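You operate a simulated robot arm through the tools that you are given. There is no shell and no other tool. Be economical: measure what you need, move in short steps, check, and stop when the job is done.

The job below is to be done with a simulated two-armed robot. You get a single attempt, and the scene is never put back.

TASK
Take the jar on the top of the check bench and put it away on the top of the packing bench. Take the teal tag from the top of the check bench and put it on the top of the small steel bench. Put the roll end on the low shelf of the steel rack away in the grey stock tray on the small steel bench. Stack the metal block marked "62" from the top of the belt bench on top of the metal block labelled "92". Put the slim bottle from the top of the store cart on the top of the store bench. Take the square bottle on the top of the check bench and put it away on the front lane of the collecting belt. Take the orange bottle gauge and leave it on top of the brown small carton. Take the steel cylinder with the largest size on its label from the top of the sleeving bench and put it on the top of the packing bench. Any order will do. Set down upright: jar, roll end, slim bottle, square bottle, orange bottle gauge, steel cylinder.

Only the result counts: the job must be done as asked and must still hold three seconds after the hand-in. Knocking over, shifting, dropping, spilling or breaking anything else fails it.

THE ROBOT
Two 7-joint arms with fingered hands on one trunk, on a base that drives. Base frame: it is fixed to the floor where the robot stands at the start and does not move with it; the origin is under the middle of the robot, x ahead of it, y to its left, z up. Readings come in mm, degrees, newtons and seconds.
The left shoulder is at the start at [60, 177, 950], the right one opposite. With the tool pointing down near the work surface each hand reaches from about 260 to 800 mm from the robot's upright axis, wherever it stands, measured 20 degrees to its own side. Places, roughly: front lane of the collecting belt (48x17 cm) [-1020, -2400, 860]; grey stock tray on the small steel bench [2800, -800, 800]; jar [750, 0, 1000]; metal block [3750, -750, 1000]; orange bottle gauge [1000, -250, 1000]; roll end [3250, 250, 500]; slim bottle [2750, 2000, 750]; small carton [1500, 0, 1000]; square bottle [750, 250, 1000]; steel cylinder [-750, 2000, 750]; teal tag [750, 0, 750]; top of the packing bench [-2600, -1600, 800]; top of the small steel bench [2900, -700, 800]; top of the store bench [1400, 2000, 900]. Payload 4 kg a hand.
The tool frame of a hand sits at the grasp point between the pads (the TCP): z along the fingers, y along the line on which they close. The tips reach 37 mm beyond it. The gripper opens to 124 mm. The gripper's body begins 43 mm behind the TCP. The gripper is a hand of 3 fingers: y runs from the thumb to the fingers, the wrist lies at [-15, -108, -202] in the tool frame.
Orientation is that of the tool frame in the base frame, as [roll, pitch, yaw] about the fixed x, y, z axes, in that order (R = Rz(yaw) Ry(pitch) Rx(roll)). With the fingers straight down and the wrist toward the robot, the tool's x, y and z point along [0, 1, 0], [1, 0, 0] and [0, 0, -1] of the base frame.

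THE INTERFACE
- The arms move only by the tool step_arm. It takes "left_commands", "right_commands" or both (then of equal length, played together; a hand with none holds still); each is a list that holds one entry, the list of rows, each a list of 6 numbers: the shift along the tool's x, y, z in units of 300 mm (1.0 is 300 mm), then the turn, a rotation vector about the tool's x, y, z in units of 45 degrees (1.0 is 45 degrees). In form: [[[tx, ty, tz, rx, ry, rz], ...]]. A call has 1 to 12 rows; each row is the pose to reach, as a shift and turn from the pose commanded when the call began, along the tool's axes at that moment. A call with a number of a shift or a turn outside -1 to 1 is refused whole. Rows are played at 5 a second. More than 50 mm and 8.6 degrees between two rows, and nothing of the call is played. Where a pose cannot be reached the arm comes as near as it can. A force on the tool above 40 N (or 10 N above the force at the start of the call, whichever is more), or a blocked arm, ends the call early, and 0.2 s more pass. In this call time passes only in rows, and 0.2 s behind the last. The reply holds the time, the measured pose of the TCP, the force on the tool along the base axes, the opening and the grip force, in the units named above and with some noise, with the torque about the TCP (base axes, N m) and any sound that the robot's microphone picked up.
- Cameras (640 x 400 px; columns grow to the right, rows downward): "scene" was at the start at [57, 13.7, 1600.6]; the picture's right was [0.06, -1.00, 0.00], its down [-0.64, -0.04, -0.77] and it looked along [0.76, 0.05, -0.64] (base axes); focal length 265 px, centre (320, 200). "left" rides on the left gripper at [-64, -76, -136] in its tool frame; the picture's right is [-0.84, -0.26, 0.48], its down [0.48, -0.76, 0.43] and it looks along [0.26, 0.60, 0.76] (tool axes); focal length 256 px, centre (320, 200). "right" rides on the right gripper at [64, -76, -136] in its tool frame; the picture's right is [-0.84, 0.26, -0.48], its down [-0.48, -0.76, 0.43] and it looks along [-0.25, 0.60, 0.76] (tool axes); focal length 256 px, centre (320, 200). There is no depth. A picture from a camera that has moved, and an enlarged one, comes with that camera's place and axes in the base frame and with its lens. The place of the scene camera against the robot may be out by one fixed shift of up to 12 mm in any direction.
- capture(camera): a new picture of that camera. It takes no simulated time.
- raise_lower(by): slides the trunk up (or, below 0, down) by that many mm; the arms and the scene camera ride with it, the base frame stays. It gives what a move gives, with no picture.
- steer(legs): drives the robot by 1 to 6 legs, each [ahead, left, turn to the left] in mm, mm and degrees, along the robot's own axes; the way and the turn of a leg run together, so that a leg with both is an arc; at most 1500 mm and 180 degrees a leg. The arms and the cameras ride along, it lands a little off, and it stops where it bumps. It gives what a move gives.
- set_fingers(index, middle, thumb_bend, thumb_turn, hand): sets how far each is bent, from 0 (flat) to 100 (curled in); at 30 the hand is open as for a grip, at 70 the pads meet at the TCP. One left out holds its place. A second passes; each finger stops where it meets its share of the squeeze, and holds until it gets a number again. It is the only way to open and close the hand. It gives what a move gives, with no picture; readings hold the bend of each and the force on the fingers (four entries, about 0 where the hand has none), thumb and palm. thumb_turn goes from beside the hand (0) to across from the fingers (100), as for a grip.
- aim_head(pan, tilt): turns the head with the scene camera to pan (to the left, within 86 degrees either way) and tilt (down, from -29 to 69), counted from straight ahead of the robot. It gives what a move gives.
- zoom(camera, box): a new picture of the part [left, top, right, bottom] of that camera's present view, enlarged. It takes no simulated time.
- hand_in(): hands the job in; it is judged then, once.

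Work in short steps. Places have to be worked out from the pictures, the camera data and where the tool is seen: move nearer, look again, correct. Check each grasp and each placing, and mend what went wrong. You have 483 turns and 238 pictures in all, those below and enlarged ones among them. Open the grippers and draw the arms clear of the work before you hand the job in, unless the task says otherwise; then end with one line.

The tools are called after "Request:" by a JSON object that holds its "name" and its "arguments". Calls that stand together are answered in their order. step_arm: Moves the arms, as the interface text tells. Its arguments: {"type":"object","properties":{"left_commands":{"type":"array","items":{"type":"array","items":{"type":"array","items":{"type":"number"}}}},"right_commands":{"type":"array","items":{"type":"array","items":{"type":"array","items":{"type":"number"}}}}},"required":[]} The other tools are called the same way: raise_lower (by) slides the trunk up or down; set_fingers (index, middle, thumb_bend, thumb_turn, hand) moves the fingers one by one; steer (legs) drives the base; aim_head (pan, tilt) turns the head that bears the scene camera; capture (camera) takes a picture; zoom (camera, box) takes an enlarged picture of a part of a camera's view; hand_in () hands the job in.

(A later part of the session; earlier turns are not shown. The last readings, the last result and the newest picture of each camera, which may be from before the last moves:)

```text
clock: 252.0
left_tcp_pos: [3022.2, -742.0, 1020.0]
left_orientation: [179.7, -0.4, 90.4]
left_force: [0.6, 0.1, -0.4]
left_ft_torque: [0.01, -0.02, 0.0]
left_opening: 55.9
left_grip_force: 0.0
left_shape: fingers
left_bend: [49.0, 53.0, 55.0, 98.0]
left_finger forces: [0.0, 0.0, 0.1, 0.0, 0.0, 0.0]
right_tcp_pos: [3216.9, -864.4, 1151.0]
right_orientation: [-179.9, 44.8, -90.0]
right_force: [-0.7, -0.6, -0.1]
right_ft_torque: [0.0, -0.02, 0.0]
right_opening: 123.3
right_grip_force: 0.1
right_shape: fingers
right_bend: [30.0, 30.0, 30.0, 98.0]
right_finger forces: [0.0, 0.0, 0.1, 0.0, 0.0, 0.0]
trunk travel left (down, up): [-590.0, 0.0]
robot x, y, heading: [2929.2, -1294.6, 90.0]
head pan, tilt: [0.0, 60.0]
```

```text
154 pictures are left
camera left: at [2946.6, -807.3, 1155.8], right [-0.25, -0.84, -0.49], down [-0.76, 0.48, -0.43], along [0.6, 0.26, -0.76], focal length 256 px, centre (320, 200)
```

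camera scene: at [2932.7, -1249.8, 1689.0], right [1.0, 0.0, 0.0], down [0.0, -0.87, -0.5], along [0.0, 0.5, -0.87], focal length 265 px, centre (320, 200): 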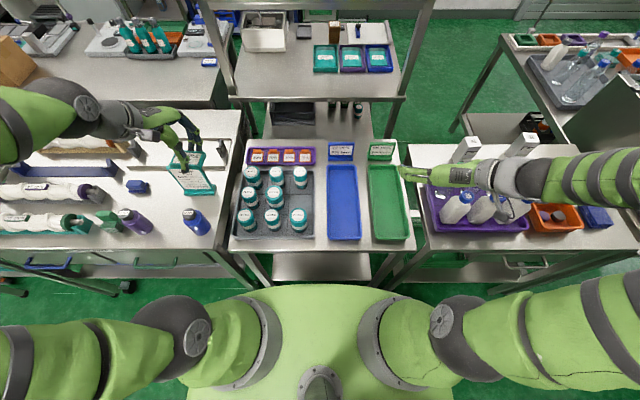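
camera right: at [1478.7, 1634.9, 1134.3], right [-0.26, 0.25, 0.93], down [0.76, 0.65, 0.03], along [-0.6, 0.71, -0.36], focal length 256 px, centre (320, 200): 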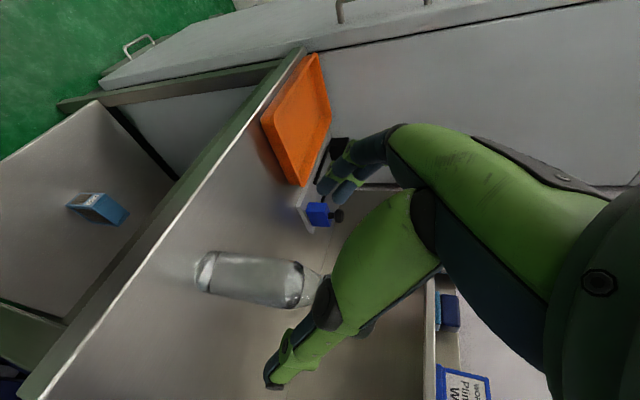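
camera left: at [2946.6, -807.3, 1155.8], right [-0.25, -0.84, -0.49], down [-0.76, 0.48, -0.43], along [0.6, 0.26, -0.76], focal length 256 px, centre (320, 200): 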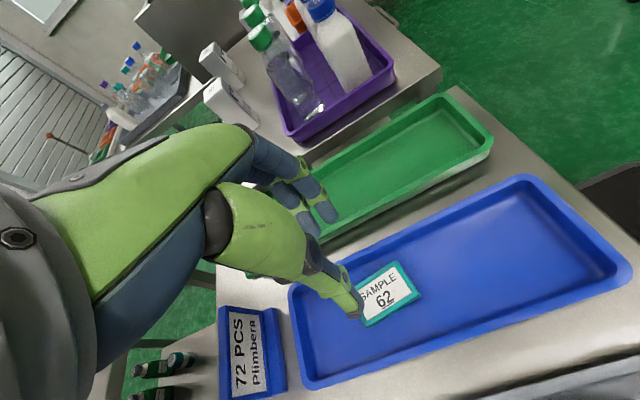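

Tag lies free at (3019,-745), long side ~6° off the y axis. Turn the hand 96° to grip its long ends and set the opening to ~95 mm.

Request:
{"name": "step_arm", "arguments": {"left_commands": [[[0, 0, 0, 0, 0, -0.18], [0, 0, 0, 0, 0, -0.36], [0, 0, 0, 0, 0, -0.54], [0, 0, 0, 0, 0, -0.72], [0, 0, 0, 0, 0, -0.9], [0, 0, 0, 0, 0, -1.0]]]}}

Request:
{"name": "step_arm", "arguments": {"left_commands": [[[0, 0, 0, 0, 0, -0.18], [0, 0, 0, 0, 0, -0.36], [0, 0, 0, 0, 0, -0.54], [0, 0, 0, 0, 0, -0.72], [0, 0, 0, 0, 0, -0.9], [0, 0, 0, 0, 0, -1.0]]]}}

Request:
{"name": "set_fingers", "arguments": {"hand": "left", "index": 37, "middle": 42, "thumb_bend": 41}}

Request:
{"name": "capture", "arguments": {"camera": "left"}}

```text
clock: 253.4
left_tcp_pos: [3020.3, -741.2, 1017.6]
left_orientation: [179.6, -0.1, 135.6]
left_force: [-0.7, 0.3, -0.4]
left_ft_torque: [-0.01, 0.03, 0.01]
left_opening: 56.3
left_grip_force: 0.0
left_shape: fingers
left_bend: [49.0, 53.0, 55.0, 98.0]
left_finger forces: [0.0, 0.0, 0.1, 0.1, 0.0, 0.0]
right_tcp_pos: [3215.4, -865.7, 1150.7]
right_orientation: [-180.0, 44.8, -89.9]
right_force: [-0.3, -1.0, -0.3]
right_ft_torque: [-0.01, -0.04, 0.01]
right_opening: 123.1
right_grip_force: 0.2
right_shape: fingers
right_bend: [30.0, 30.0, 30.0, 98.0]
right_finger forces: [0.0, 0.0, 0.1, 0.1, 0.1, 0.0]
trunk travel left (down, up): [-590.0, 0.0]
robot x, y, heading: [2932.1, -1296.3, 90.0]
head pan, tilt: [0.0, 60.0]
```

```text
clock: 254.8
left_tcp_pos: [3019.8, -740.5, 1018.3]
left_orientation: [179.6, 0.1, -179.5]
left_force: [-0.3, 0.2, 0.0]
left_ft_torque: [0.04, 0.01, -0.02]
left_opening: 56.3
left_grip_force: 0.0
left_shape: fingers
left_bend: [49.0, 53.0, 55.0, 98.0]
left_finger forces: [0.0, 0.0, 0.0, 0.1, 0.0, 0.0]
right_tcp_pos: [3216.7, -865.4, 1151.4]
right_orientation: [-180.0, 44.9, -89.9]
right_force: [-0.6, -0.3, 0.1]
right_ft_torque: [0.01, -0.01, -0.01]
right_opening: 123.4
right_grip_force: 0.0
right_shape: fingers
right_bend: [30.0, 30.0, 30.0, 98.0]
right_finger forces: [0.0, 0.0, 0.0, 0.0, 0.0, 0.0]
trunk travel left (down, up): [-590.0, 0.0]
robot x, y, heading: [2936.7, -1294.5, 89.9]
head pan, tilt: [0.0, 60.0]
```

```text
clock: 255.8
left_tcp_pos: [3020.2, -740.2, 1018.1]
left_orientation: [179.7, 0.1, -179.6]
left_force: [0.9, -0.3, 0.2]
left_ft_torque: [-0.03, 0.02, 0.01]
left_opening: 96.3
left_grip_force: 0.0
left_shape: fingers
left_bend: [37.0, 42.0, 41.0, 98.0]
left_finger forces: [0.1, 0.0, 0.1, 0.0, 0.0, 0.0]
right_tcp_pos: [3216.9, -865.8, 1151.1]
right_orientation: [-179.9, 44.9, -89.9]
right_force: [-0.5, 0.4, -0.5]
right_ft_torque: [0.0, 0.0, -0.01]
right_opening: 123.2
right_grip_force: 0.1
right_shape: fingers
right_bend: [30.0, 30.0, 30.0, 98.0]
right_finger forces: [0.1, 0.1, 0.0, 0.0, 0.0, 0.1]
trunk travel left (down, up): [-590.0, 0.0]
robot x, y, heading: [2930.2, -1294.1, 90.0]
head pan, tilt: [0.0, 60.0]
```

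```text
153 pictures are left
camera left: at [3084.1, -817.1, 1155.0], right [0.84, -0.25, -0.48], down [-0.48, -0.76, -0.44], along [-0.26, 0.6, -0.76], focal length 256 px, centre (320, 200)
```

left: 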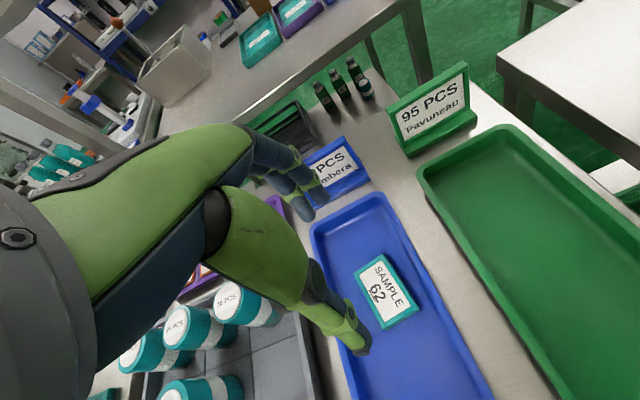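

Tag centre (3024,-743), turn 8.6° more and descend to z≈908 in steps.

Request:
{"name": "step_arm", "arguments": {"left_commands": [[[-0.013, -0.007, 0.0, 0, 0, -0.1], [-0.013, -0.007, 0.1, 0, 0, -0.19], [-0.013, -0.007, 0.2, 0, 0, -0.19], [-0.013, -0.007, 0.3, 0, 0, -0.19], [-0.013, -0.007, 0.365, 0, 0, -0.19]]]}}

Request:
{"name": "capture", "arguments": {"camera": "left"}}

```text
clock: 257.0
left_tcp_pos: [3024.8, -742.7, 908.8]
left_orientation: [179.6, 0.1, -171.1]
left_force: [0.2, -0.8, -0.4]
left_ft_torque: [-0.01, 0.02, 0.03]
left_opening: 96.3
left_grip_force: 0.2
left_shape: fingers
left_bend: [37.0, 42.0, 41.0, 98.0]
left_finger forces: [0.0, 0.0, 0.1, 0.1, 0.0, 0.0]
right_tcp_pos: [3215.7, -864.3, 1150.7]
right_orientation: [-179.9, 44.7, -89.9]
right_force: [0.3, -0.4, 0.3]
right_ft_torque: [0.01, 0.01, 0.01]
right_opening: 123.3
right_grip_force: 0.0
right_shape: fingers
right_bend: [30.0, 30.0, 30.0, 98.0]
right_finger forces: [0.0, 0.0, 0.1, 0.0, 0.0, 0.0]
trunk travel left (down, up): [-590.0, 0.0]
robot x, y, heading: [2929.3, -1294.4, 90.0]
head pan, tilt: [0.0, 60.0]
```

```text
152 pictures are left
camera left: at [3099.7, -808.7, 1044.5], right [0.87, -0.12, -0.48], down [-0.36, -0.82, -0.44], along [-0.34, 0.56, -0.76], focal length 256 px, centre (320, 200)
```

left: 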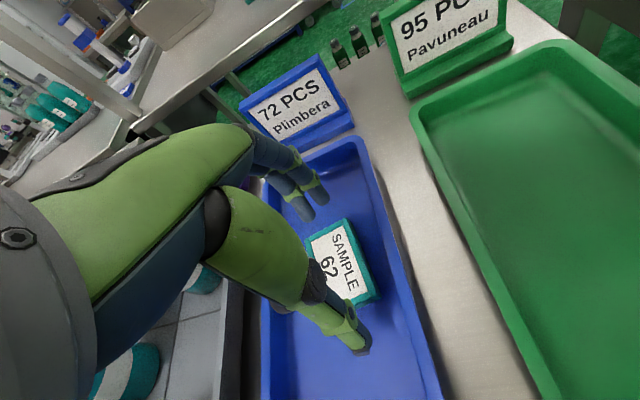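

Straddling the tag's ends. Down 6 mm more, then close.

Request:
{"name": "step_arm", "arguments": {"left_commands": [[[0, 0, 0.01, 0, 0, 0], [0, 0, 0.022, 0, 0, 0]]]}}

Request:
{"name": "set_fingers", "arguments": {"hand": "left", "index": 70, "middle": 70, "thumb_bend": 70}}

Request:
{"name": "capture", "arguments": {"camera": "left"}}

```text
clock: 257.6
left_tcp_pos: [3025.3, -742.2, 902.6]
left_orientation: [179.7, 0.2, -171.1]
left_force: [0.1, 0.6, 0.5]
left_ft_torque: [0.02, -0.02, 0.0]
left_opening: 96.2
left_grip_force: 0.0
left_shape: fingers
left_bend: [37.0, 42.0, 41.0, 98.0]
left_finger forces: [0.1, 0.1, 0.0, 0.0, 0.0, 0.1]
right_tcp_pos: [3215.4, -865.4, 1151.8]
right_orientation: [179.9, 44.8, -90.1]
right_force: [0.8, -0.2, 0.4]
right_ft_torque: [0.0, -0.01, 0.05]
right_opening: 123.3
right_grip_force: 0.0
right_shape: fingers
right_bend: [30.0, 30.0, 30.0, 98.0]
right_finger forces: [0.0, 0.0, 0.0, 0.0, 0.1, 0.0]
trunk travel left (down, up): [-590.0, 0.0]
robot x, y, heading: [2928.3, -1299.8, 89.9]
head pan, tilt: [0.0, 60.0]
```

```text
clock: 258.6
left_tcp_pos: [3025.3, -743.7, 903.7]
left_orientation: [179.6, 0.2, -171.2]
left_force: [-0.5, 0.0, -0.2]
left_ft_torque: [-0.03, 0.0, 0.0]
left_opening: 1.2
left_grip_force: 0.1
left_shape: fingers
left_bend: [70.0, 70.0, 70.0, 98.0]
left_finger forces: [0.0, 0.0, 0.0, 0.0, 0.0, 0.0]
right_tcp_pos: [3216.1, -864.8, 1152.5]
right_orientation: [-180.0, 44.8, -90.1]
right_force: [0.4, 0.1, 0.3]
right_ft_torque: [0.03, 0.02, 0.0]
right_opening: 122.9
right_grip_force: 0.1
right_shape: fingers
right_bend: [30.0, 30.0, 30.0, 98.0]
right_finger forces: [0.0, 0.0, 0.0, 0.0, 0.0, 0.0]
trunk travel left (down, up): [-590.0, 0.0]
robot x, y, heading: [2930.8, -1297.4, 89.8]
head pan, tilt: [0.0, 60.0]
```

```text
151 pictures are left
camera left: at [3099.7, -808.5, 1039.3], right [0.87, -0.12, -0.48], down [-0.36, -0.82, -0.44], along [-0.34, 0.56, -0.76], focal length 256 px, centre (320, 200)
```

left: 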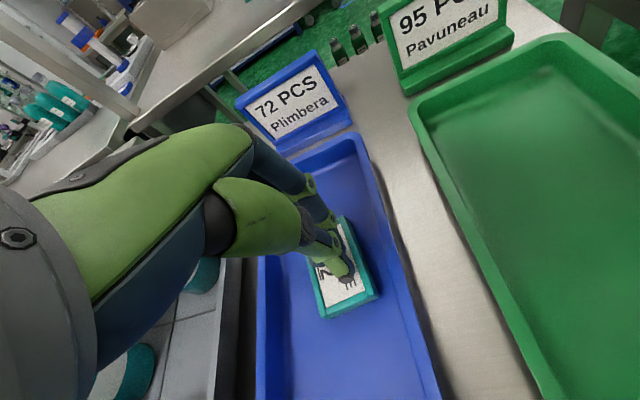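

The fingertips closed above the tag. Reopen, and go down to real contact before closing.

Request:
{"name": "set_fingers", "arguments": {"hand": "left", "index": 39, "middle": 45, "thumb_bend": 44}}

Request:
{"name": "step_arm", "arguments": {"left_commands": [[[0, 0, 0.01, 0, 0, 0], [0, 0, 0.02, 0, 0, 0]]]}}

Request:
{"name": "capture", "arguments": {"camera": "left"}}

```text
clock: 259.6
left_tcp_pos: [3025.4, -742.7, 902.6]
left_orientation: [179.6, 0.2, -171.2]
left_force: [-0.2, -0.6, -0.1]
left_ft_torque: [0.0, 0.03, 0.0]
left_opening: 88.5
left_grip_force: 0.0
left_shape: fingers
left_bend: [39.0, 45.0, 44.0, 98.0]
left_finger forces: [0.0, 0.1, 0.1, 0.1, 0.0, 0.0]
right_tcp_pos: [3215.4, -865.4, 1151.7]
right_orientation: [-180.0, 44.8, -89.9]
right_force: [0.3, 0.6, 0.0]
right_ft_torque: [-0.01, -0.03, 0.01]
right_opening: 123.5
right_grip_force: 0.0
right_shape: fingers
right_bend: [30.0, 30.0, 30.0, 98.0]
right_finger forces: [0.0, 0.1, 0.0, 0.0, 0.0, 0.0]
trunk travel left (down, up): [-590.0, 0.0]
robot x, y, heading: [2927.3, -1295.9, 90.1]
head pan, tilt: [0.0, 60.0]
```

```text
clock: 260.2
left_tcp_pos: [3025.3, -743.0, 895.6]
left_orientation: [179.7, 0.2, -171.0]
left_force: [-0.6, -1.0, -0.7]
left_ft_torque: [0.03, 0.02, -0.01]
left_opening: 88.5
left_grip_force: 0.0
left_shape: fingers
left_bend: [39.0, 45.0, 44.0, 98.0]
left_finger forces: [0.0, 0.1, 0.0, 0.0, 0.1, 0.0]
right_tcp_pos: [3216.8, -865.6, 1151.5]
right_orientation: [180.0, 44.7, -90.0]
right_force: [0.6, -0.4, -0.2]
right_ft_torque: [-0.02, -0.04, -0.01]
right_opening: 123.3
right_grip_force: 0.1
right_shape: fingers
right_bend: [30.0, 30.0, 30.0, 98.0]
right_finger forces: [0.0, 0.0, 0.1, 0.0, 0.0, 0.1]
trunk travel left (down, up): [-590.0, 0.0]
robot x, y, heading: [2930.9, -1292.8, 90.0]
head pan, tilt: [0.0, 60.0]
```

```text
150 pictures are left
camera left: at [3099.0, -808.5, 1033.5], right [0.87, -0.12, -0.48], down [-0.36, -0.82, -0.44], along [-0.34, 0.56, -0.76], focal length 256 px, centre (320, 200)
```

left: 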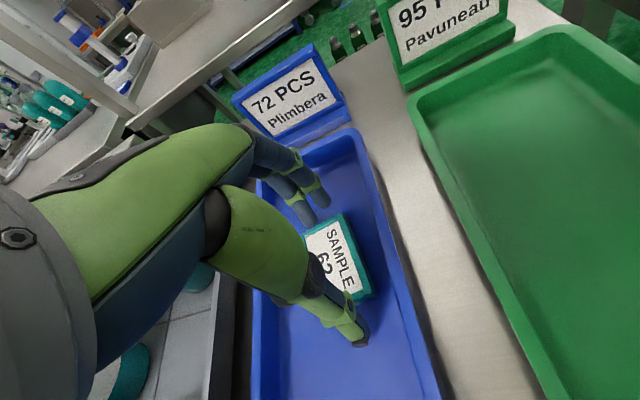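

Request:
{"name": "step_arm", "arguments": {"left_commands": [[[0, 0, 0.01, 0, 0, 0], [0, 0, 0.02, 0, 0, 0]]]}}

```text
clock: 260.8
left_tcp_pos: [3024.1, -743.6, 889.9]
left_orientation: [179.6, 0.2, -171.1]
left_force: [-0.5, 0.1, -0.6]
left_ft_torque: [-0.05, -0.04, -0.02]
left_opening: 88.6
left_grip_force: 0.0
left_shape: fingers
left_bend: [39.0, 45.0, 44.0, 98.0]
left_finger forces: [0.0, 0.0, 0.0, 0.1, 0.0, 0.0]
right_tcp_pos: [3215.9, -864.6, 1152.1]
right_orientation: [180.0, 44.7, -90.0]
right_force: [0.3, 0.5, 0.7]
right_ft_torque: [0.0, -0.02, 0.01]
right_opening: 123.3
right_grip_force: 0.0
right_shape: fingers
right_bend: [30.0, 30.0, 30.0, 98.0]
right_finger forces: [0.0, 0.0, 0.0, 0.0, 0.0, 0.1]
trunk travel left (down, up): [-590.0, 0.0]
robot x, y, heading: [2928.1, -1295.4, 89.8]
head pan, tilt: [0.0, 60.0]
```

Request:
{"name": "step_arm", "arguments": {"left_commands": [[[0, 0, 0.01, 0, 0, 0], [0, 0, 0.02, 0, 0, 0]]]}}

Request:
{"name": "capture", "arguments": {"camera": "left"}}

```text
clock: 261.4
left_tcp_pos: [3025.5, -741.9, 886.8]
left_orientation: [179.5, 0.3, -171.1]
left_force: [-1.3, 0.2, 10.0]
left_ft_torque: [0.41, 0.21, 0.04]
left_opening: 88.5
left_grip_force: 4.8
left_shape: fingers
left_bend: [39.0, 44.0, 44.0, 98.0]
left_finger forces: [0.0, 9.7, 0.1, 0.1, 0.6, 0.0]
right_tcp_pos: [3216.2, -864.1, 1152.0]
right_orientation: [-179.9, 44.7, -89.9]
right_force: [-0.2, -0.6, 0.2]
right_ft_torque: [0.02, 0.0, 0.02]
right_opening: 123.4
right_grip_force: 0.0
right_shape: fingers
right_bend: [30.0, 30.0, 30.0, 98.0]
right_finger forces: [0.1, 0.0, 0.1, 0.0, 0.0, 0.0]
trunk travel left (down, up): [-590.0, 0.0]
robot x, y, heading: [2931.9, -1295.1, 89.8]
head pan, tilt: [0.0, 60.0]
```

```text
149 pictures are left
camera left: at [3099.1, -808.1, 1022.8], right [0.87, -0.12, -0.48], down [-0.36, -0.82, -0.44], along [-0.34, 0.56, -0.76], focal length 256 px, centre (320, 200)
```

left: 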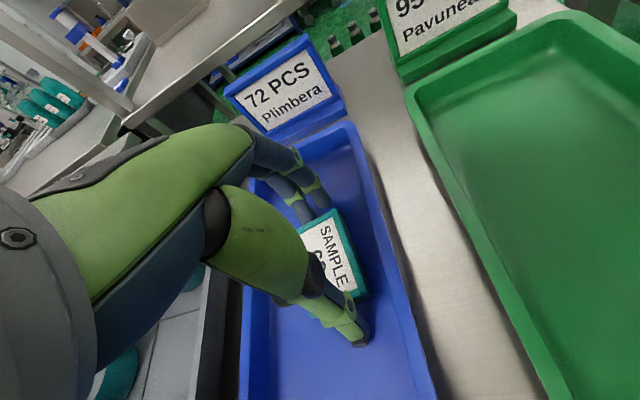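

A finger is resting on the tag's far end; the tag is ~10 mm further along +y. Raise 12 mm, shift +10 mm, and lower again.

Request:
{"name": "step_arm", "arguments": {"left_commands": [[[0, 0, -0.04, 0, 0, 0], [0, 0.035, -0.04, 0, 0, 0], [0, 0.035, -0.01, 0, 0, 0], [0, 0.035, 0.0, 0, 0, 0]]]}}

Request:
{"name": "capture", "arguments": {"camera": "left"}}

```text
clock: 262.4
left_tcp_pos: [3024.0, -731.9, 885.6]
left_orientation: [179.5, 0.4, -171.2]
left_force: [-1.3, 1.1, 10.6]
left_ft_torque: [0.42, 0.23, 0.03]
left_opening: 88.8
left_grip_force: 4.4
left_shape: fingers
left_bend: [39.0, 44.0, 44.0, 98.0]
left_finger forces: [0.0, 9.5, 0.0, 0.1, 0.8, 0.0]
right_tcp_pos: [3217.1, -863.7, 1151.7]
right_orientation: [180.0, 44.8, -89.9]
right_force: [-0.5, 0.0, -0.5]
right_ft_torque: [-0.01, 0.04, -0.01]
right_opening: 123.4
right_grip_force: 0.0
right_shape: fingers
right_bend: [30.0, 30.0, 30.0, 98.0]
right_finger forces: [0.0, 0.0, 0.1, 0.0, 0.1, 0.0]
trunk travel left (down, up): [-590.0, 0.0]
robot x, y, heading: [2927.6, -1293.1, 89.7]
head pan, tilt: [0.0, 60.0]
```

```text
148 pictures are left
camera left: at [3097.7, -797.2, 1022.8], right [0.87, -0.12, -0.48], down [-0.36, -0.82, -0.44], along [-0.34, 0.56, -0.76], focal length 256 px, centre (320, 200)
```

left: 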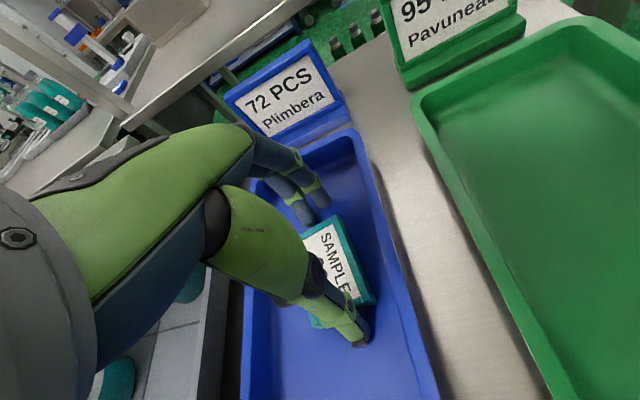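

Floor contact at TCP 886 confirmed. Raise 2 mm and close on the ends.

Request:
{"name": "step_arm", "arguments": {"left_commands": [[[0, -0.012, -0.008, 0, 0, 0]]]}}

Request:
{"name": "set_fingers", "arguments": {"hand": "left", "index": 60, "middle": 60, "thumb_bend": 60}}

Request:
{"name": "capture", "arguments": {"camera": "left"}}

```text
clock: 262.8
left_tcp_pos: [3023.9, -736.4, 886.5]
left_orientation: [179.6, 0.2, -171.0]
left_force: [-1.3, 1.6, 6.3]
left_ft_torque: [0.37, 0.14, -0.02]
left_opening: 88.6
left_grip_force: 3.5
left_shape: fingers
left_bend: [39.0, 43.0, 44.0, 98.0]
left_finger forces: [0.0, 6.4, 0.1, 0.0, 0.0, 0.0]
right_tcp_pos: [3216.0, -865.5, 1152.3]
right_orientation: [-179.9, 44.7, -89.9]
right_force: [-0.4, -0.3, -0.6]
right_ft_torque: [0.01, -0.02, 0.03]
right_opening: 123.4
right_grip_force: 0.1
right_shape: fingers
right_bend: [30.0, 30.0, 30.0, 98.0]
right_finger forces: [0.0, 0.1, 0.1, 0.0, 0.0, 0.0]
trunk travel left (down, up): [-590.0, 0.0]
robot x, y, heading: [2933.4, -1295.2, 89.8]
head pan, tilt: [0.0, 60.0]
```

```text
clock: 263.8
left_tcp_pos: [3023.7, -736.4, 887.4]
left_orientation: [179.5, 0.3, -171.1]
left_force: [-3.2, 5.4, 17.3]
left_ft_torque: [0.91, 0.39, 0.03]
left_opening: 69.4
left_grip_force: 21.9
left_shape: fingers
left_bend: [48.0, 48.0, 55.0, 97.0]
left_finger forces: [9.8, 20.5, 0.1, 0.0, 13.0, 0.1]
right_tcp_pos: [3215.3, -865.7, 1152.2]
right_orientation: [179.9, 44.8, -90.0]
right_force: [0.3, 0.3, 0.0]
right_ft_torque: [-0.04, 0.01, 0.01]
right_opening: 123.4
right_grip_force: 0.1
right_shape: fingers
right_bend: [30.0, 30.0, 30.0, 98.0]
right_finger forces: [0.1, 0.1, 0.1, 0.1, 0.0, 0.1]
trunk travel left (down, up): [-590.0, 0.0]
robot x, y, heading: [2927.8, -1295.8, 90.0]
head pan, tilt: [0.0, 60.0]
```

```text
147 pictures are left
camera left: at [3097.8, -801.3, 1024.4], right [0.87, -0.12, -0.48], down [-0.36, -0.82, -0.44], along [-0.34, 0.56, -0.76], focal length 256 px, centre (320, 200)
```

left: 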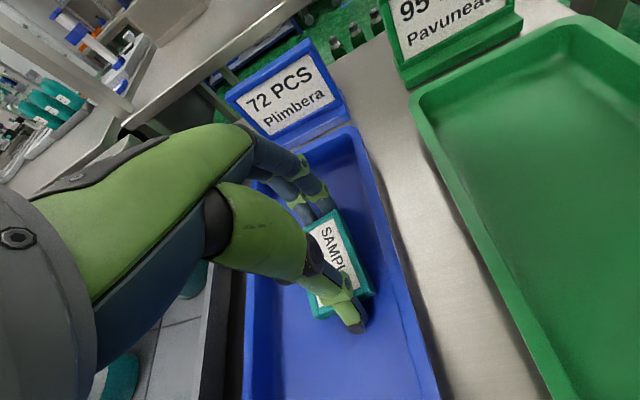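

Opening 69 mm with ~20 N: gripping the long ends. Lift 130 mm and check.

Request:
{"name": "step_arm", "arguments": {"left_commands": [[[0, 0, -0.03, 0, 0, 0], [0, 0, -0.1, 0, 0, 0], [0, 0, -0.2, 0, 0, 0], [0, 0, -0.32, 0, 0, 0], [0, 0, -0.45, 0, 0, 0]]]}}

Request:
{"name": "capture", "arguments": {"camera": "left"}}

Request:
{"name": "zoom", "arguments": {"camera": "scene", "box": [224, 130, 424, 255]}}

```text
clock: 265.0
left_tcp_pos: [3020.7, -738.9, 1023.8]
left_orientation: [179.6, 0.1, -171.1]
left_force: [0.1, 1.2, 0.0]
left_ft_torque: [0.03, -0.01, -0.03]
left_opening: 68.7
left_grip_force: 15.1
left_shape: fingers
left_bend: [48.0, 49.0, 55.0, 97.0]
left_finger forces: [9.1, 6.9, 0.0, 0.0, 14.5, 0.0]
right_tcp_pos: [3216.1, -864.9, 1153.2]
right_orientation: [180.0, 44.7, -90.0]
right_force: [-0.2, -1.3, 0.9]
right_ft_torque: [-0.04, -0.01, 0.01]
right_opening: 123.4
right_grip_force: 0.0
right_shape: fingers
right_bend: [30.0, 30.0, 30.0, 98.0]
right_finger forces: [0.0, 0.0, 0.1, 0.1, 0.0, 0.0]
trunk travel left (down, up): [-590.0, 0.0]
robot x, y, heading: [2927.8, -1294.7, 89.9]
head pan, tilt: [0.0, 60.0]
```

```text
146 pictures are left
camera left: at [3094.8, -804.5, 1160.0], right [0.87, -0.12, -0.48], down [-0.36, -0.82, -0.44], along [-0.34, 0.56, -0.76], focal length 256 px, centre (320, 200)
```

left: 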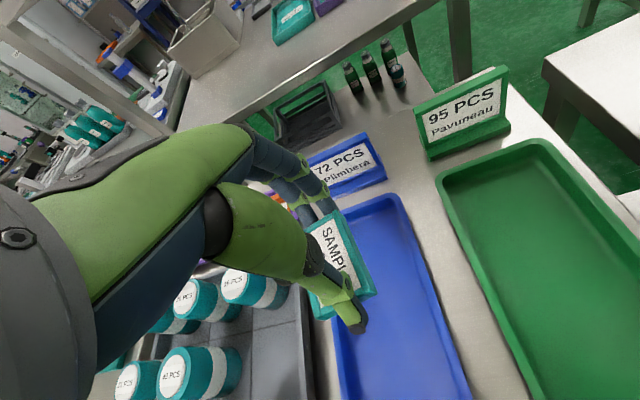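

```text
3.20 times, centred on (324, 192) of scene
camera zoom: at [2932.5, -1250.4, 1688.9], right [1.0, 0.0, 0.0], down [0.0, -0.87, -0.5], along [0.0, 0.5, -0.87], focal length 847 px, centre (307, 224)
```

zoom: 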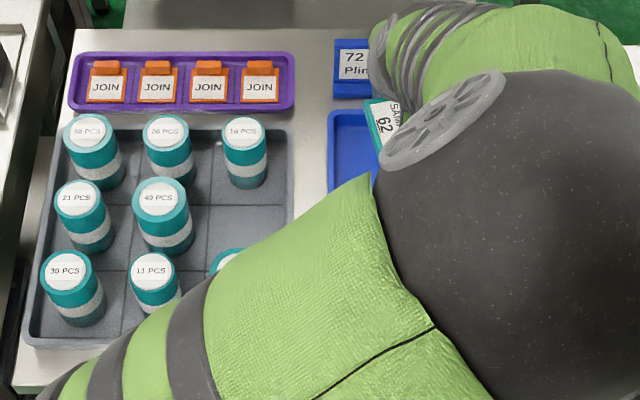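

Tag is held by its long ends; trays unmoved. I bring it over the front strip (target centre (2935,-943)) while turning to yaw 90.

Request:
{"name": "step_arm", "arguments": {"left_commands": [[[0.032, -0.052, 0, 0, 0, 0.167], [0.065, -0.105, 0, 0, 0, 0.333], [0.097, -0.157, 0, 0, 0, 0.5], [0.129, -0.209, 0, 0, 0, 0.667], [0.162, -0.262, 0, 0, 0, 0.833], [0.194, -0.314, 0, 0, 0, 1.0]]]}}

Request:
{"name": "step_arm", "arguments": {"left_commands": [[[-0.014, -0.06, 0, 0, 0, 0.167], [-0.028, -0.12, 0, 0, 0, 0.333], [-0.042, -0.18, 0, 0, 0, 0.5], [-0.057, -0.239, 0, 0, 0, 0.667], [-0.071, -0.299, 0, 0, 0, 0.833], [-0.085, -0.359, 0, 0, 0, 1.0]]]}}

Request:
{"name": "step_arm", "arguments": {"left_commands": [[[0, 0, 0, 0, 0, 0.1], [0, 0, 0, 0, 0, 0.198]]]}}

Request:
{"name": "capture", "arguments": {"camera": "left"}}

Request:
{"name": "zoom", "arguments": {"camera": "scene", "box": [224, 130, 424, 255]}}

```text
clock: 266.4
left_tcp_pos: [2980.6, -838.5, 1020.9]
left_orientation: [179.4, -0.1, 143.8]
left_force: [0.4, 0.1, -0.1]
left_ft_torque: [0.0, 0.01, 0.02]
left_opening: 68.4
left_grip_force: 15.0
left_shape: fingers
left_bend: [48.0, 49.0, 55.0, 97.0]
left_finger forces: [9.0, 6.8, 0.0, 0.0, 14.2, 0.0]
right_tcp_pos: [3215.8, -864.8, 1152.5]
right_orientation: [179.9, 44.9, -90.1]
right_force: [-0.3, 0.4, 0.3]
right_ft_torque: [0.04, -0.02, 0.02]
right_opening: 123.4
right_grip_force: 0.1
right_shape: fingers
right_bend: [30.0, 30.0, 30.0, 98.0]
right_finger forces: [0.0, 0.1, 0.0, 0.1, 0.0, 0.0]
trunk travel left (down, up): [-590.0, 0.0]
robot x, y, heading: [2929.3, -1295.9, 89.9]
head pan, tilt: [0.0, 60.0]
```

```text
clock: 267.8
left_tcp_pos: [2935.8, -940.8, 1018.6]
left_orientation: [179.8, -0.4, 98.8]
left_force: [0.5, 0.0, -0.3]
left_ft_torque: [-0.02, -0.02, 0.01]
left_opening: 68.3
left_grip_force: 15.2
left_shape: fingers
left_bend: [48.0, 49.0, 55.0, 97.0]
left_finger forces: [8.9, 6.8, 0.0, 0.1, 14.1, 0.1]
right_tcp_pos: [3214.4, -865.4, 1150.6]
right_orientation: [-179.9, 44.8, -89.8]
right_force: [-0.5, -0.1, -0.4]
right_ft_torque: [-0.01, 0.04, 0.01]
right_opening: 123.6
right_grip_force: 0.1
right_shape: fingers
right_bend: [30.0, 30.0, 30.0, 98.0]
right_finger forces: [0.1, 0.0, 0.0, 0.1, 0.0, 0.0]
trunk travel left (down, up): [-590.0, 0.0]
robot x, y, heading: [2929.8, -1293.1, 89.8]
head pan, tilt: [0.0, 60.0]
```

```text
clock: 268.4
left_tcp_pos: [2936.3, -941.2, 1020.6]
left_orientation: [179.8, -0.4, 89.8]
left_force: [-0.1, 0.0, 0.2]
left_ft_torque: [-0.02, -0.01, 0.02]
left_opening: 68.8
left_grip_force: 14.6
left_shape: fingers
left_bend: [48.0, 49.0, 55.0, 97.0]
left_finger forces: [8.8, 6.8, 0.1, 0.0, 14.0, 0.0]
right_tcp_pos: [3216.0, -864.2, 1151.3]
right_orientation: [180.0, 44.8, -89.8]
right_force: [0.0, 0.0, -0.2]
right_ft_torque: [0.02, 0.0, -0.01]
right_opening: 123.3
right_grip_force: 0.0
right_shape: fingers
right_bend: [30.0, 30.0, 30.0, 98.0]
right_finger forces: [0.0, 0.1, 0.0, 0.1, 0.1, 0.0]
trunk travel left (down, up): [-590.0, 0.0]
robot x, y, heading: [2930.8, -1297.4, 90.2]
head pan, tilt: [0.0, 60.0]
```

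```text
144 pictures are left
camera left: at [2860.5, -1004.5, 1156.2], right [-0.26, -0.83, -0.49], down [-0.76, 0.49, -0.43], along [0.6, 0.26, -0.76], focal length 256 px, centre (320, 200)
```

left: 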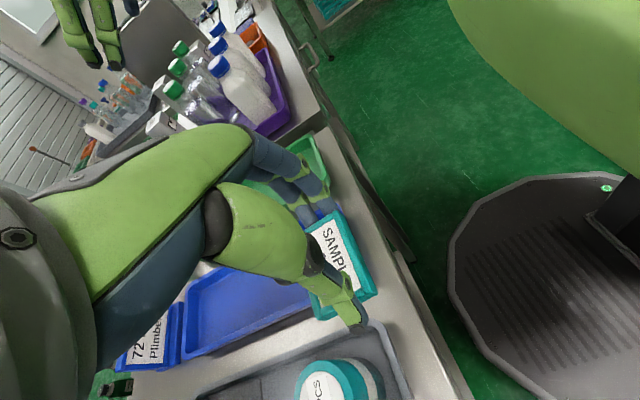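

```text
3.20 times, centred on (324, 192) of scene
camera zoom: at [2932.5, -1249.6, 1689.0], right [1.0, 0.0, 0.0], down [0.0, -0.87, -0.5], along [0.0, 0.5, -0.87], focal length 847 px, centre (307, 224)
```

zoom: 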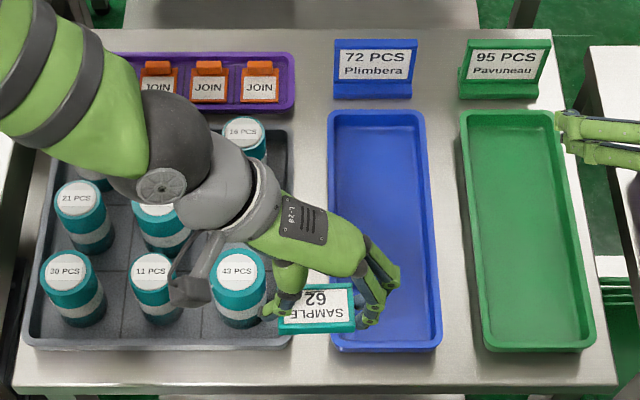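

The strip runs y −922…−957. The two fingers need room, so I place the tag with the fingers in the slot between the trays: shift 46 mm left and 5 mm back, then lower 100 mm.

Request:
{"name": "step_arm", "arguments": {"left_commands": [[[0.008, -0.08, 0, 0, 0, 0], [0.017, -0.153, 0, 0, 0, 0], [0.017, -0.153, 0.12, 0, 0, 0], [0.017, -0.153, 0.24, 0, 0, 0], [0.017, -0.153, 0.34, 0, 0, 0]]]}}

Request:
{"name": "capture", "arguments": {"camera": "left"}}

Request:
{"name": "zoom", "arguments": {"camera": "scene", "box": [264, 180, 384, 255]}}

```text
clock: 269.6
left_tcp_pos: [2891.4, -933.9, 917.0]
left_orientation: [179.9, -0.5, 90.0]
left_force: [-0.4, 0.1, -0.2]
left_ft_torque: [0.0, 0.06, -0.01]
left_opening: 68.5
left_grip_force: 14.3
left_shape: fingers
left_bend: [48.0, 50.0, 55.0, 97.0]
left_finger forces: [8.8, 6.6, 0.0, 0.1, 13.9, 0.1]
right_tcp_pos: [3216.9, -864.2, 1150.5]
right_orientation: [-179.8, 44.9, -89.7]
right_force: [-0.6, 0.3, 1.2]
right_ft_torque: [0.04, -0.01, 0.01]
right_opening: 123.1
right_grip_force: 0.0
right_shape: fingers
right_bend: [30.0, 30.0, 30.0, 98.0]
right_finger forces: [0.1, 0.0, 0.0, 0.0, 0.1, 0.0]
trunk travel left (down, up): [-590.0, 0.0]
robot x, y, heading: [2930.3, -1294.6, 89.8]
head pan, tilt: [0.0, 60.0]
```

```text
142 pictures are left
camera left: at [2814.4, -998.0, 1053.5], right [-0.26, -0.83, -0.49], down [-0.76, 0.49, -0.43], along [0.6, 0.26, -0.76], focal length 256 px, centre (320, 200)
```

left: 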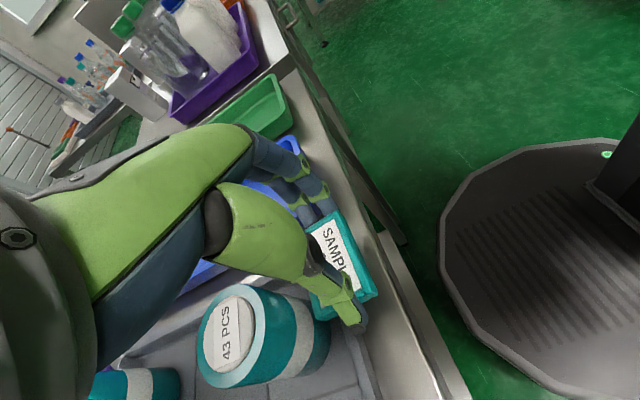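

```text
5.33 times, centred on (324, 218) of scene
camera zoom: at [2933.2, -1249.2, 1689.0], right [1.0, 0.0, 0.0], down [0.0, -0.87, -0.5], along [0.0, 0.5, -0.87], focal length 1411 px, centre (299, 107)
```

zoom: 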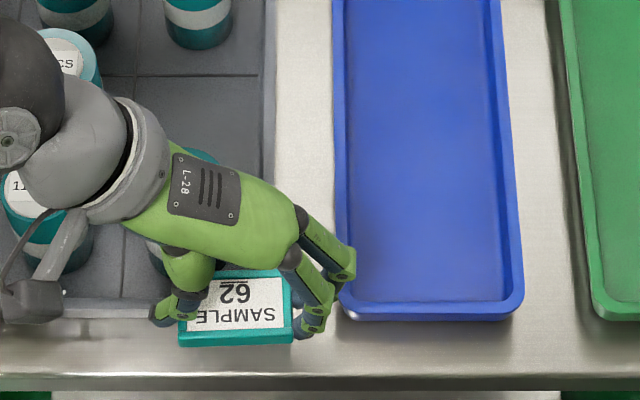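

Relative views show the tag still overlaps the tray rim by ~15–20 mm. Shift it 18 mm toward the front edge and look again.

Request:
{"name": "step_arm", "arguments": {"left_commands": [[[-0.06, 0, 0, 0, 0, 0], [-0.06, 0, 0.04, 0, 0, 0]]]}}

Request:
{"name": "zoom", "arguments": {"camera": "scene", "box": [264, 180, 384, 255]}}

Request:
{"name": "zoom", "arguments": {"camera": "left", "box": [260, 180, 500, 400]}}

```text
clock: 270.2
left_tcp_pos: [2891.3, -950.8, 907.0]
left_orientation: [179.8, -0.4, 90.1]
left_force: [-0.6, 0.1, -0.1]
left_ft_torque: [0.03, -0.01, -0.02]
left_opening: 68.4
left_grip_force: 14.4
left_shape: fingers
left_bend: [48.0, 50.0, 55.0, 97.0]
left_finger forces: [8.6, 6.6, 0.1, 0.0, 13.7, 0.1]
right_tcp_pos: [3215.4, -864.4, 1150.5]
right_orientation: [180.0, 44.9, -89.9]
right_force: [-0.1, 0.1, -0.5]
right_ft_torque: [-0.02, 0.01, 0.01]
right_opening: 123.2
right_grip_force: 0.1
right_shape: fingers
right_bend: [30.0, 30.0, 30.0, 98.0]
right_finger forces: [0.1, 0.0, 0.0, 0.0, 0.1, 0.0]
trunk travel left (down, up): [-590.0, 0.0]
robot x, y, heading: [2931.3, -1295.6, 90.0]
head pan, tilt: [0.0, 60.0]
```

```text
5.33 times, centred on (324, 218) of scene
camera zoom: at [2932.5, -1249.3, 1688.9], right [1.0, 0.0, 0.0], down [0.0, -0.87, -0.5], along [0.0, 0.5, -0.87], focal length 1411 px, centre (299, 107)
```

zoom: 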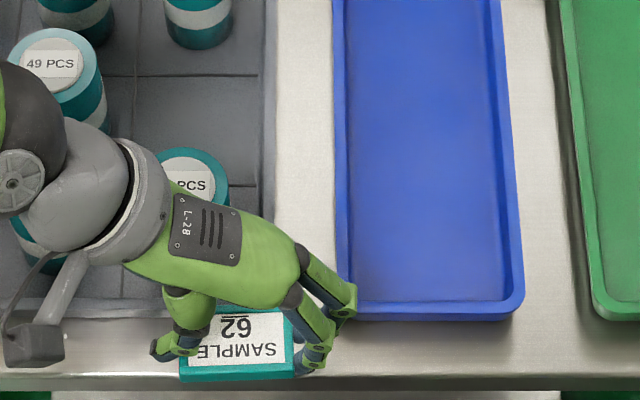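

```text
1.82 times, centred on (380, 290) of left
camera zoom: at [2814.5, -1016.2, 1042.5], right [-0.25, -0.83, -0.49], down [-0.76, 0.49, -0.43], along [0.6, 0.26, -0.76], focal length 465 px, centre (211, 36)
```

zoom: 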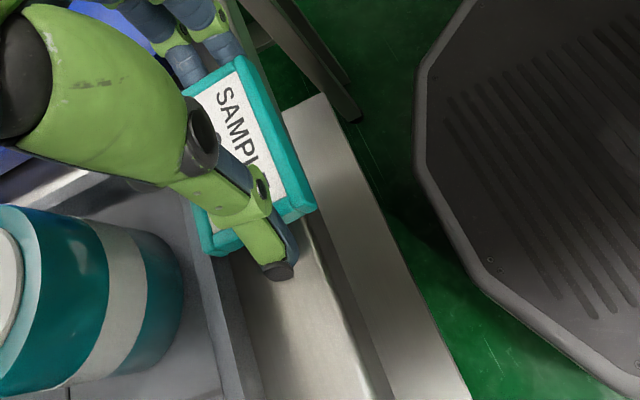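

Tag now fits between tray rim (−933) and slightly past the edge (−967). I shift 13 mm left so the finger clears the blue tray's corner, and lower.

Request:
{"name": "step_arm", "arguments": {"left_commands": [[[0, -0.043, 0, 0, 0, 0], [0, -0.043, 0.02, 0, 0, 0], [0, -0.043, 0.035, 0, 0, 0]]]}}

Request:
{"name": "zoom", "arguments": {"camera": "scene", "box": [264, 180, 384, 255]}}

Request:
{"name": "zoom", "arguments": {"camera": "left", "box": [260, 180, 500, 400]}}

```text
clock: 271.0
left_tcp_pos: [2878.3, -952.6, 895.0]
left_orientation: [179.8, -0.3, 90.0]
left_force: [-0.1, -0.8, -0.2]
left_ft_torque: [0.0, 0.0, 0.01]
left_opening: 68.4
left_grip_force: 14.5
left_shape: fingers
left_bend: [48.0, 50.0, 55.0, 97.0]
left_finger forces: [8.6, 6.7, 0.1, 0.0, 13.7, 0.0]
right_tcp_pos: [3217.0, -865.1, 1151.5]
right_orientation: [-180.0, 44.8, -90.0]
right_force: [-0.7, 0.9, 0.4]
right_ft_torque: [-0.01, 0.0, 0.03]
right_opening: 123.4
right_grip_force: 0.0
right_shape: fingers
right_bend: [30.0, 30.0, 30.0, 98.0]
right_finger forces: [0.0, 0.0, 0.0, 0.0, 0.0, 0.0]
trunk travel left (down, up): [-590.0, 0.0]
robot x, y, heading: [2926.0, -1295.1, 89.9]
head pan, tilt: [0.0, 60.0]
```

```text
5.33 times, centred on (324, 218) of scene
camera zoom: at [2932.5, -1249.8, 1689.0], right [1.0, 0.0, 0.0], down [0.0, -0.87, -0.5], along [0.0, 0.5, -0.87], focal length 1411 px, centre (299, 107)
```

zoom: 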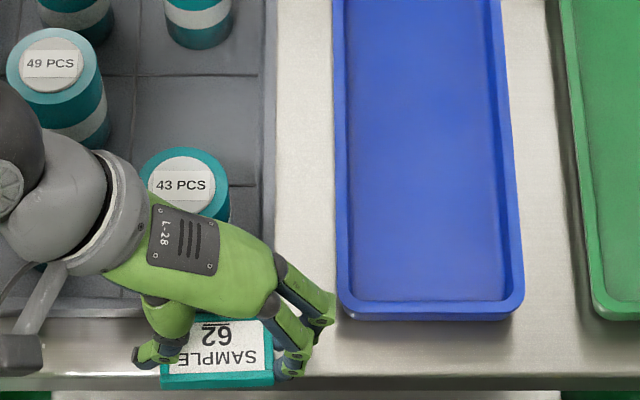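

```text
1.82 times, centred on (380, 290) of left
camera zoom: at [2802.3, -1017.1, 1031.1], right [-0.25, -0.83, -0.49], down [-0.76, 0.49, -0.43], along [0.6, 0.26, -0.76], focal length 465 px, centre (211, 36)
```

zoom: 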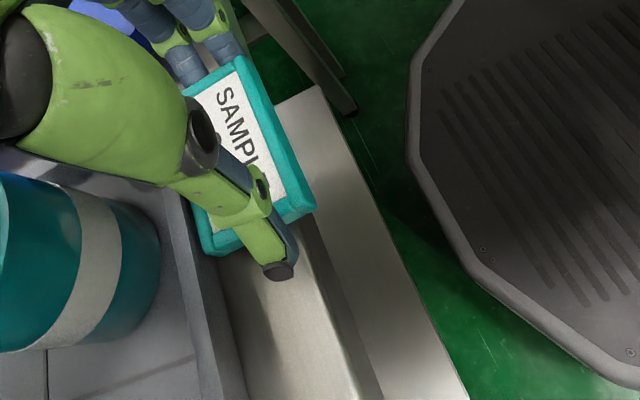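

Well placed. Creep down to contact.

Request:
{"name": "step_arm", "arguments": {"left_commands": [[[0, 0, 0.01, 0, 0, 0], [0, 0, 0.02, 0, 0, 0]]]}}

Request:
{"name": "step_arm", "arguments": {"left_commands": [[[0, 0, 0.008, 0, 0, 0]]]}}

```text
clock: 271.6
left_tcp_pos: [2878.7, -953.8, 888.5]
left_orientation: [179.8, -0.4, 90.0]
left_force: [-0.4, 0.3, 0.0]
left_ft_torque: [0.02, -0.03, -0.01]
left_opening: 68.6
left_grip_force: 14.6
left_shape: fingers
left_bend: [48.0, 50.0, 55.0, 97.0]
left_finger forces: [8.7, 6.6, 0.0, 0.0, 13.8, 0.0]
right_tcp_pos: [3216.0, -865.4, 1151.3]
right_orientation: [-179.9, 44.8, -90.0]
right_force: [-0.6, -0.1, -0.2]
right_ft_torque: [0.01, 0.01, 0.01]
right_opening: 123.0
right_grip_force: 0.1
right_shape: fingers
right_bend: [30.0, 30.0, 30.0, 98.0]
right_finger forces: [0.0, 0.0, 0.1, 0.0, 0.0, 0.0]
trunk travel left (down, up): [-590.0, 0.0]
robot x, y, heading: [2932.2, -1296.8, 89.9]
head pan, tilt: [0.0, 60.0]
```

```text
clock: 272.0
left_tcp_pos: [2879.5, -953.7, 886.3]
left_orientation: [179.9, -0.4, 90.0]
left_force: [0.0, -1.0, 0.0]
left_ft_torque: [0.01, -0.01, 0.02]
left_opening: 68.4
left_grip_force: 14.5
left_shape: fingers
left_bend: [48.0, 50.0, 55.0, 97.0]
left_finger forces: [8.5, 6.5, 0.0, 0.0, 13.7, 0.0]
right_tcp_pos: [3215.5, -864.8, 1151.2]
right_orientation: [-179.9, 44.8, -89.9]
right_force: [0.2, 0.3, -0.6]
right_ft_torque: [0.0, 0.02, 0.03]
right_opening: 123.5
right_grip_force: 0.0
right_shape: fingers
right_bend: [30.0, 30.0, 30.0, 98.0]
right_finger forces: [0.0, 0.0, 0.1, 0.0, 0.0, 0.0]
trunk travel left (down, up): [-590.0, 0.0]
robot x, y, heading: [2932.3, -1295.6, 89.8]
head pan, tilt: [0.0, 60.0]
```

Request:
{"name": "step_arm", "arguments": {"left_commands": [[[0, 0, 0.008, 0, 0, 0]]]}}

Request:
{"name": "step_arm", "arguments": {"left_commands": [[[0, 0, 0.008, 0, 0, 0]]]}}

Request:
{"name": "zoom", "arguments": {"camera": "left", "box": [260, 180, 500, 400]}}

```text
clock: 272.4
left_tcp_pos: [2879.4, -953.9, 884.0]
left_orientation: [179.8, -0.4, 89.9]
left_force: [0.2, -0.1, 0.9]
left_ft_torque: [0.03, -0.03, -0.04]
left_opening: 68.5
left_grip_force: 14.7
left_shape: fingers
left_bend: [48.0, 50.0, 55.0, 97.0]
left_finger forces: [8.6, 6.7, 0.0, 0.1, 13.8, 0.1]
right_tcp_pos: [3215.0, -865.1, 1151.4]
right_orientation: [180.0, 44.8, -90.0]
right_force: [-0.6, -0.3, -0.7]
right_ft_torque: [0.0, -0.02, -0.02]
right_opening: 123.2
right_grip_force: 0.1
right_shape: fingers
right_bend: [30.0, 30.0, 30.0, 98.0]
right_finger forces: [0.0, 0.0, 0.0, 0.0, 0.0, 0.0]
trunk travel left (down, up): [-590.0, 0.0]
robot x, y, heading: [2929.9, -1294.9, 89.9]
head pan, tilt: [0.0, 60.0]
```

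```text
clock: 272.8
left_tcp_pos: [2880.0, -953.0, 883.0]
left_orientation: [179.7, -0.5, 90.1]
left_force: [-0.1, -1.6, 20.4]
left_ft_torque: [-0.03, -0.59, -0.06]
left_opening: 68.2
left_grip_force: 22.3
left_shape: fingers
left_bend: [49.0, 49.0, 55.0, 97.0]
left_finger forces: [9.8, 17.7, 0.0, 0.0, 17.3, 0.1]
right_tcp_pos: [3216.0, -865.3, 1152.5]
right_orientation: [179.9, 44.8, -90.0]
right_force: [-0.6, -0.4, 0.1]
right_ft_torque: [-0.02, 0.02, -0.01]
right_opening: 123.5
right_grip_force: 0.0
right_shape: fingers
right_bend: [30.0, 30.0, 30.0, 98.0]
right_finger forces: [0.0, 0.0, 0.0, 0.0, 0.0, 0.0]
trunk travel left (down, up): [-590.0, 0.0]
robot x, y, heading: [2929.6, -1292.9, 90.1]
head pan, tilt: [0.0, 60.0]
```

```text
1.82 times, centred on (380, 290) of left
camera zoom: at [2803.1, -1017.6, 1018.4], right [-0.25, -0.83, -0.49], down [-0.76, 0.49, -0.43], along [0.6, 0.26, -0.76], focal length 465 px, centre (211, 36)
```

zoom: 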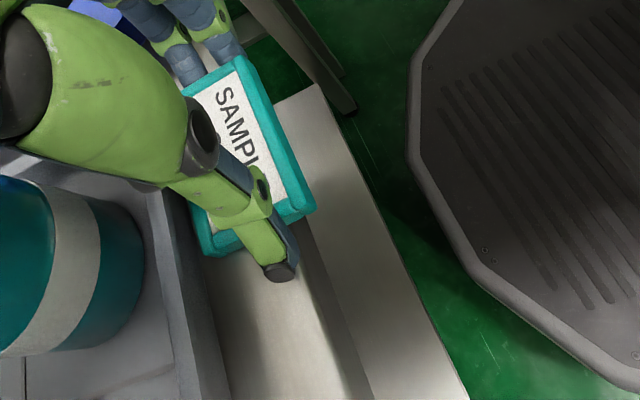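

Contact (20 N) with a few mm overhang only. Ease up 1.5 mm, open, and lift away.

Request:
{"name": "step_arm", "arguments": {"left_commands": [[[0, 0, -0.007, 0, 0, 0]]]}}

Request:
{"name": "set_fingers", "arguments": {"hand": "left", "index": 43, "middle": 45, "thumb_bend": 48}}

Request:
{"name": "step_arm", "arguments": {"left_commands": [[[0, 0, -0.05, 0, 0, 0], [0, 0, -0.13, 0, 0, 0], [0, 0, -0.25, 0, 0, 0], [0, 0, -0.4, 0, 0, 0]]]}}

Request:
{"name": "zoom", "arguments": {"camera": "left", "box": [260, 180, 500, 400]}}

Request:
{"name": "zoom", "arguments": {"camera": "scene", "box": [224, 130, 424, 255]}}

```text
clock: 273.2
left_tcp_pos: [2878.4, -953.6, 882.8]
left_orientation: [179.8, -0.4, 90.0]
left_force: [2.8, -0.4, 7.6]
left_ft_torque: [0.0, -0.42, -0.07]
left_opening: 68.6
left_grip_force: 16.6
left_shape: fingers
left_bend: [49.0, 49.0, 55.0, 97.0]
left_finger forces: [9.4, 10.7, 0.0, 0.1, 13.0, 0.0]
right_tcp_pos: [3216.9, -865.3, 1151.4]
right_orientation: [-179.9, 44.9, -89.9]
right_force: [0.6, -0.4, 0.4]
right_ft_torque: [0.02, -0.04, -0.01]
right_opening: 123.3
right_grip_force: 0.1
right_shape: fingers
right_bend: [30.0, 30.0, 30.0, 98.0]
right_finger forces: [0.1, 0.0, 0.1, 0.0, 0.0, 0.0]
trunk travel left (down, up): [-590.0, 0.0]
robot x, y, heading: [2929.8, -1296.2, 89.9]
head pan, tilt: [0.0, 60.0]
```

```text
clock: 274.2
left_tcp_pos: [2878.9, -954.1, 882.5]
left_orientation: [179.8, -0.5, 90.0]
left_force: [-0.7, -0.1, -0.8]
left_ft_torque: [0.0, 0.0, 0.01]
left_opening: 76.1
left_grip_force: 0.0
left_shape: fingers
left_bend: [43.0, 45.0, 48.0, 97.0]
left_finger forces: [0.0, 0.0, 0.1, 0.0, 0.1, 0.0]
right_tcp_pos: [3216.3, -865.8, 1151.6]
right_orientation: [179.9, 44.9, -90.1]
right_force: [0.9, 0.7, -0.9]
right_ft_torque: [-0.02, 0.03, 0.0]
right_opening: 123.4
right_grip_force: 0.0
right_shape: fingers
right_bend: [30.0, 30.0, 30.0, 98.0]
right_finger forces: [0.1, 0.1, 0.1, 0.0, 0.1, 0.1]
trunk travel left (down, up): [-590.0, 0.0]
robot x, y, heading: [2927.7, -1295.7, 89.9]
head pan, tilt: [0.0, 60.0]
```

```text
clock: 275.2
left_tcp_pos: [2877.2, -954.0, 1004.7]
left_orientation: [179.9, -0.4, 90.0]
left_force: [-0.4, 0.1, 0.5]
left_ft_torque: [0.0, 0.0, -0.01]
left_opening: 76.3
left_grip_force: 0.0
left_shape: fingers
left_bend: [43.0, 45.0, 48.0, 98.0]
left_finger forces: [0.1, 0.0, 0.0, 0.0, 0.1, 0.1]
right_tcp_pos: [3214.8, -865.2, 1153.3]
right_orientation: [179.9, 44.7, -90.0]
right_force: [-0.7, 0.4, 0.1]
right_ft_torque: [-0.01, -0.03, -0.05]
right_opening: 123.5
right_grip_force: 0.1
right_shape: fingers
right_bend: [30.0, 30.0, 30.0, 98.0]
right_finger forces: [0.1, 0.0, 0.0, 0.0, 0.0, 0.1]
trunk travel left (down, up): [-590.0, 0.0]
robot x, y, heading: [2932.2, -1295.1, 89.8]
head pan, tilt: [0.0, 60.0]
```

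```text
1.82 times, centred on (380, 290) of left
camera zoom: at [2801.8, -1018.1, 1140.7], right [-0.26, -0.83, -0.49], down [-0.76, 0.49, -0.43], along [0.6, 0.26, -0.76], focal length 465 px, centre (211, 36)
```

zoom: 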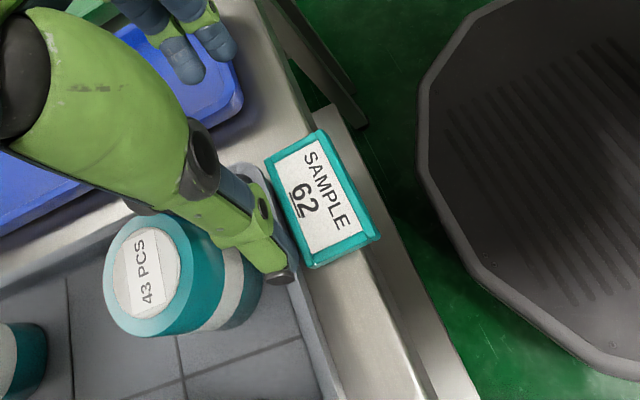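

```text
3.20 times, centred on (324, 192) of scene
camera zoom: at [2931.8, -1250.8, 1688.9], right [1.0, 0.0, 0.0], down [0.0, -0.87, -0.5], along [0.0, 0.5, -0.87], focal length 847 px, centre (307, 224)
```

zoom: 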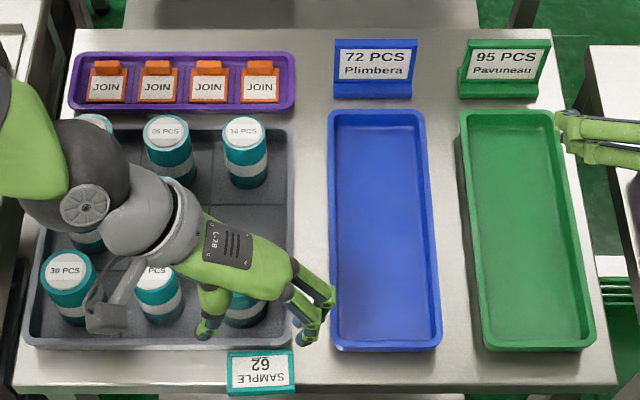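

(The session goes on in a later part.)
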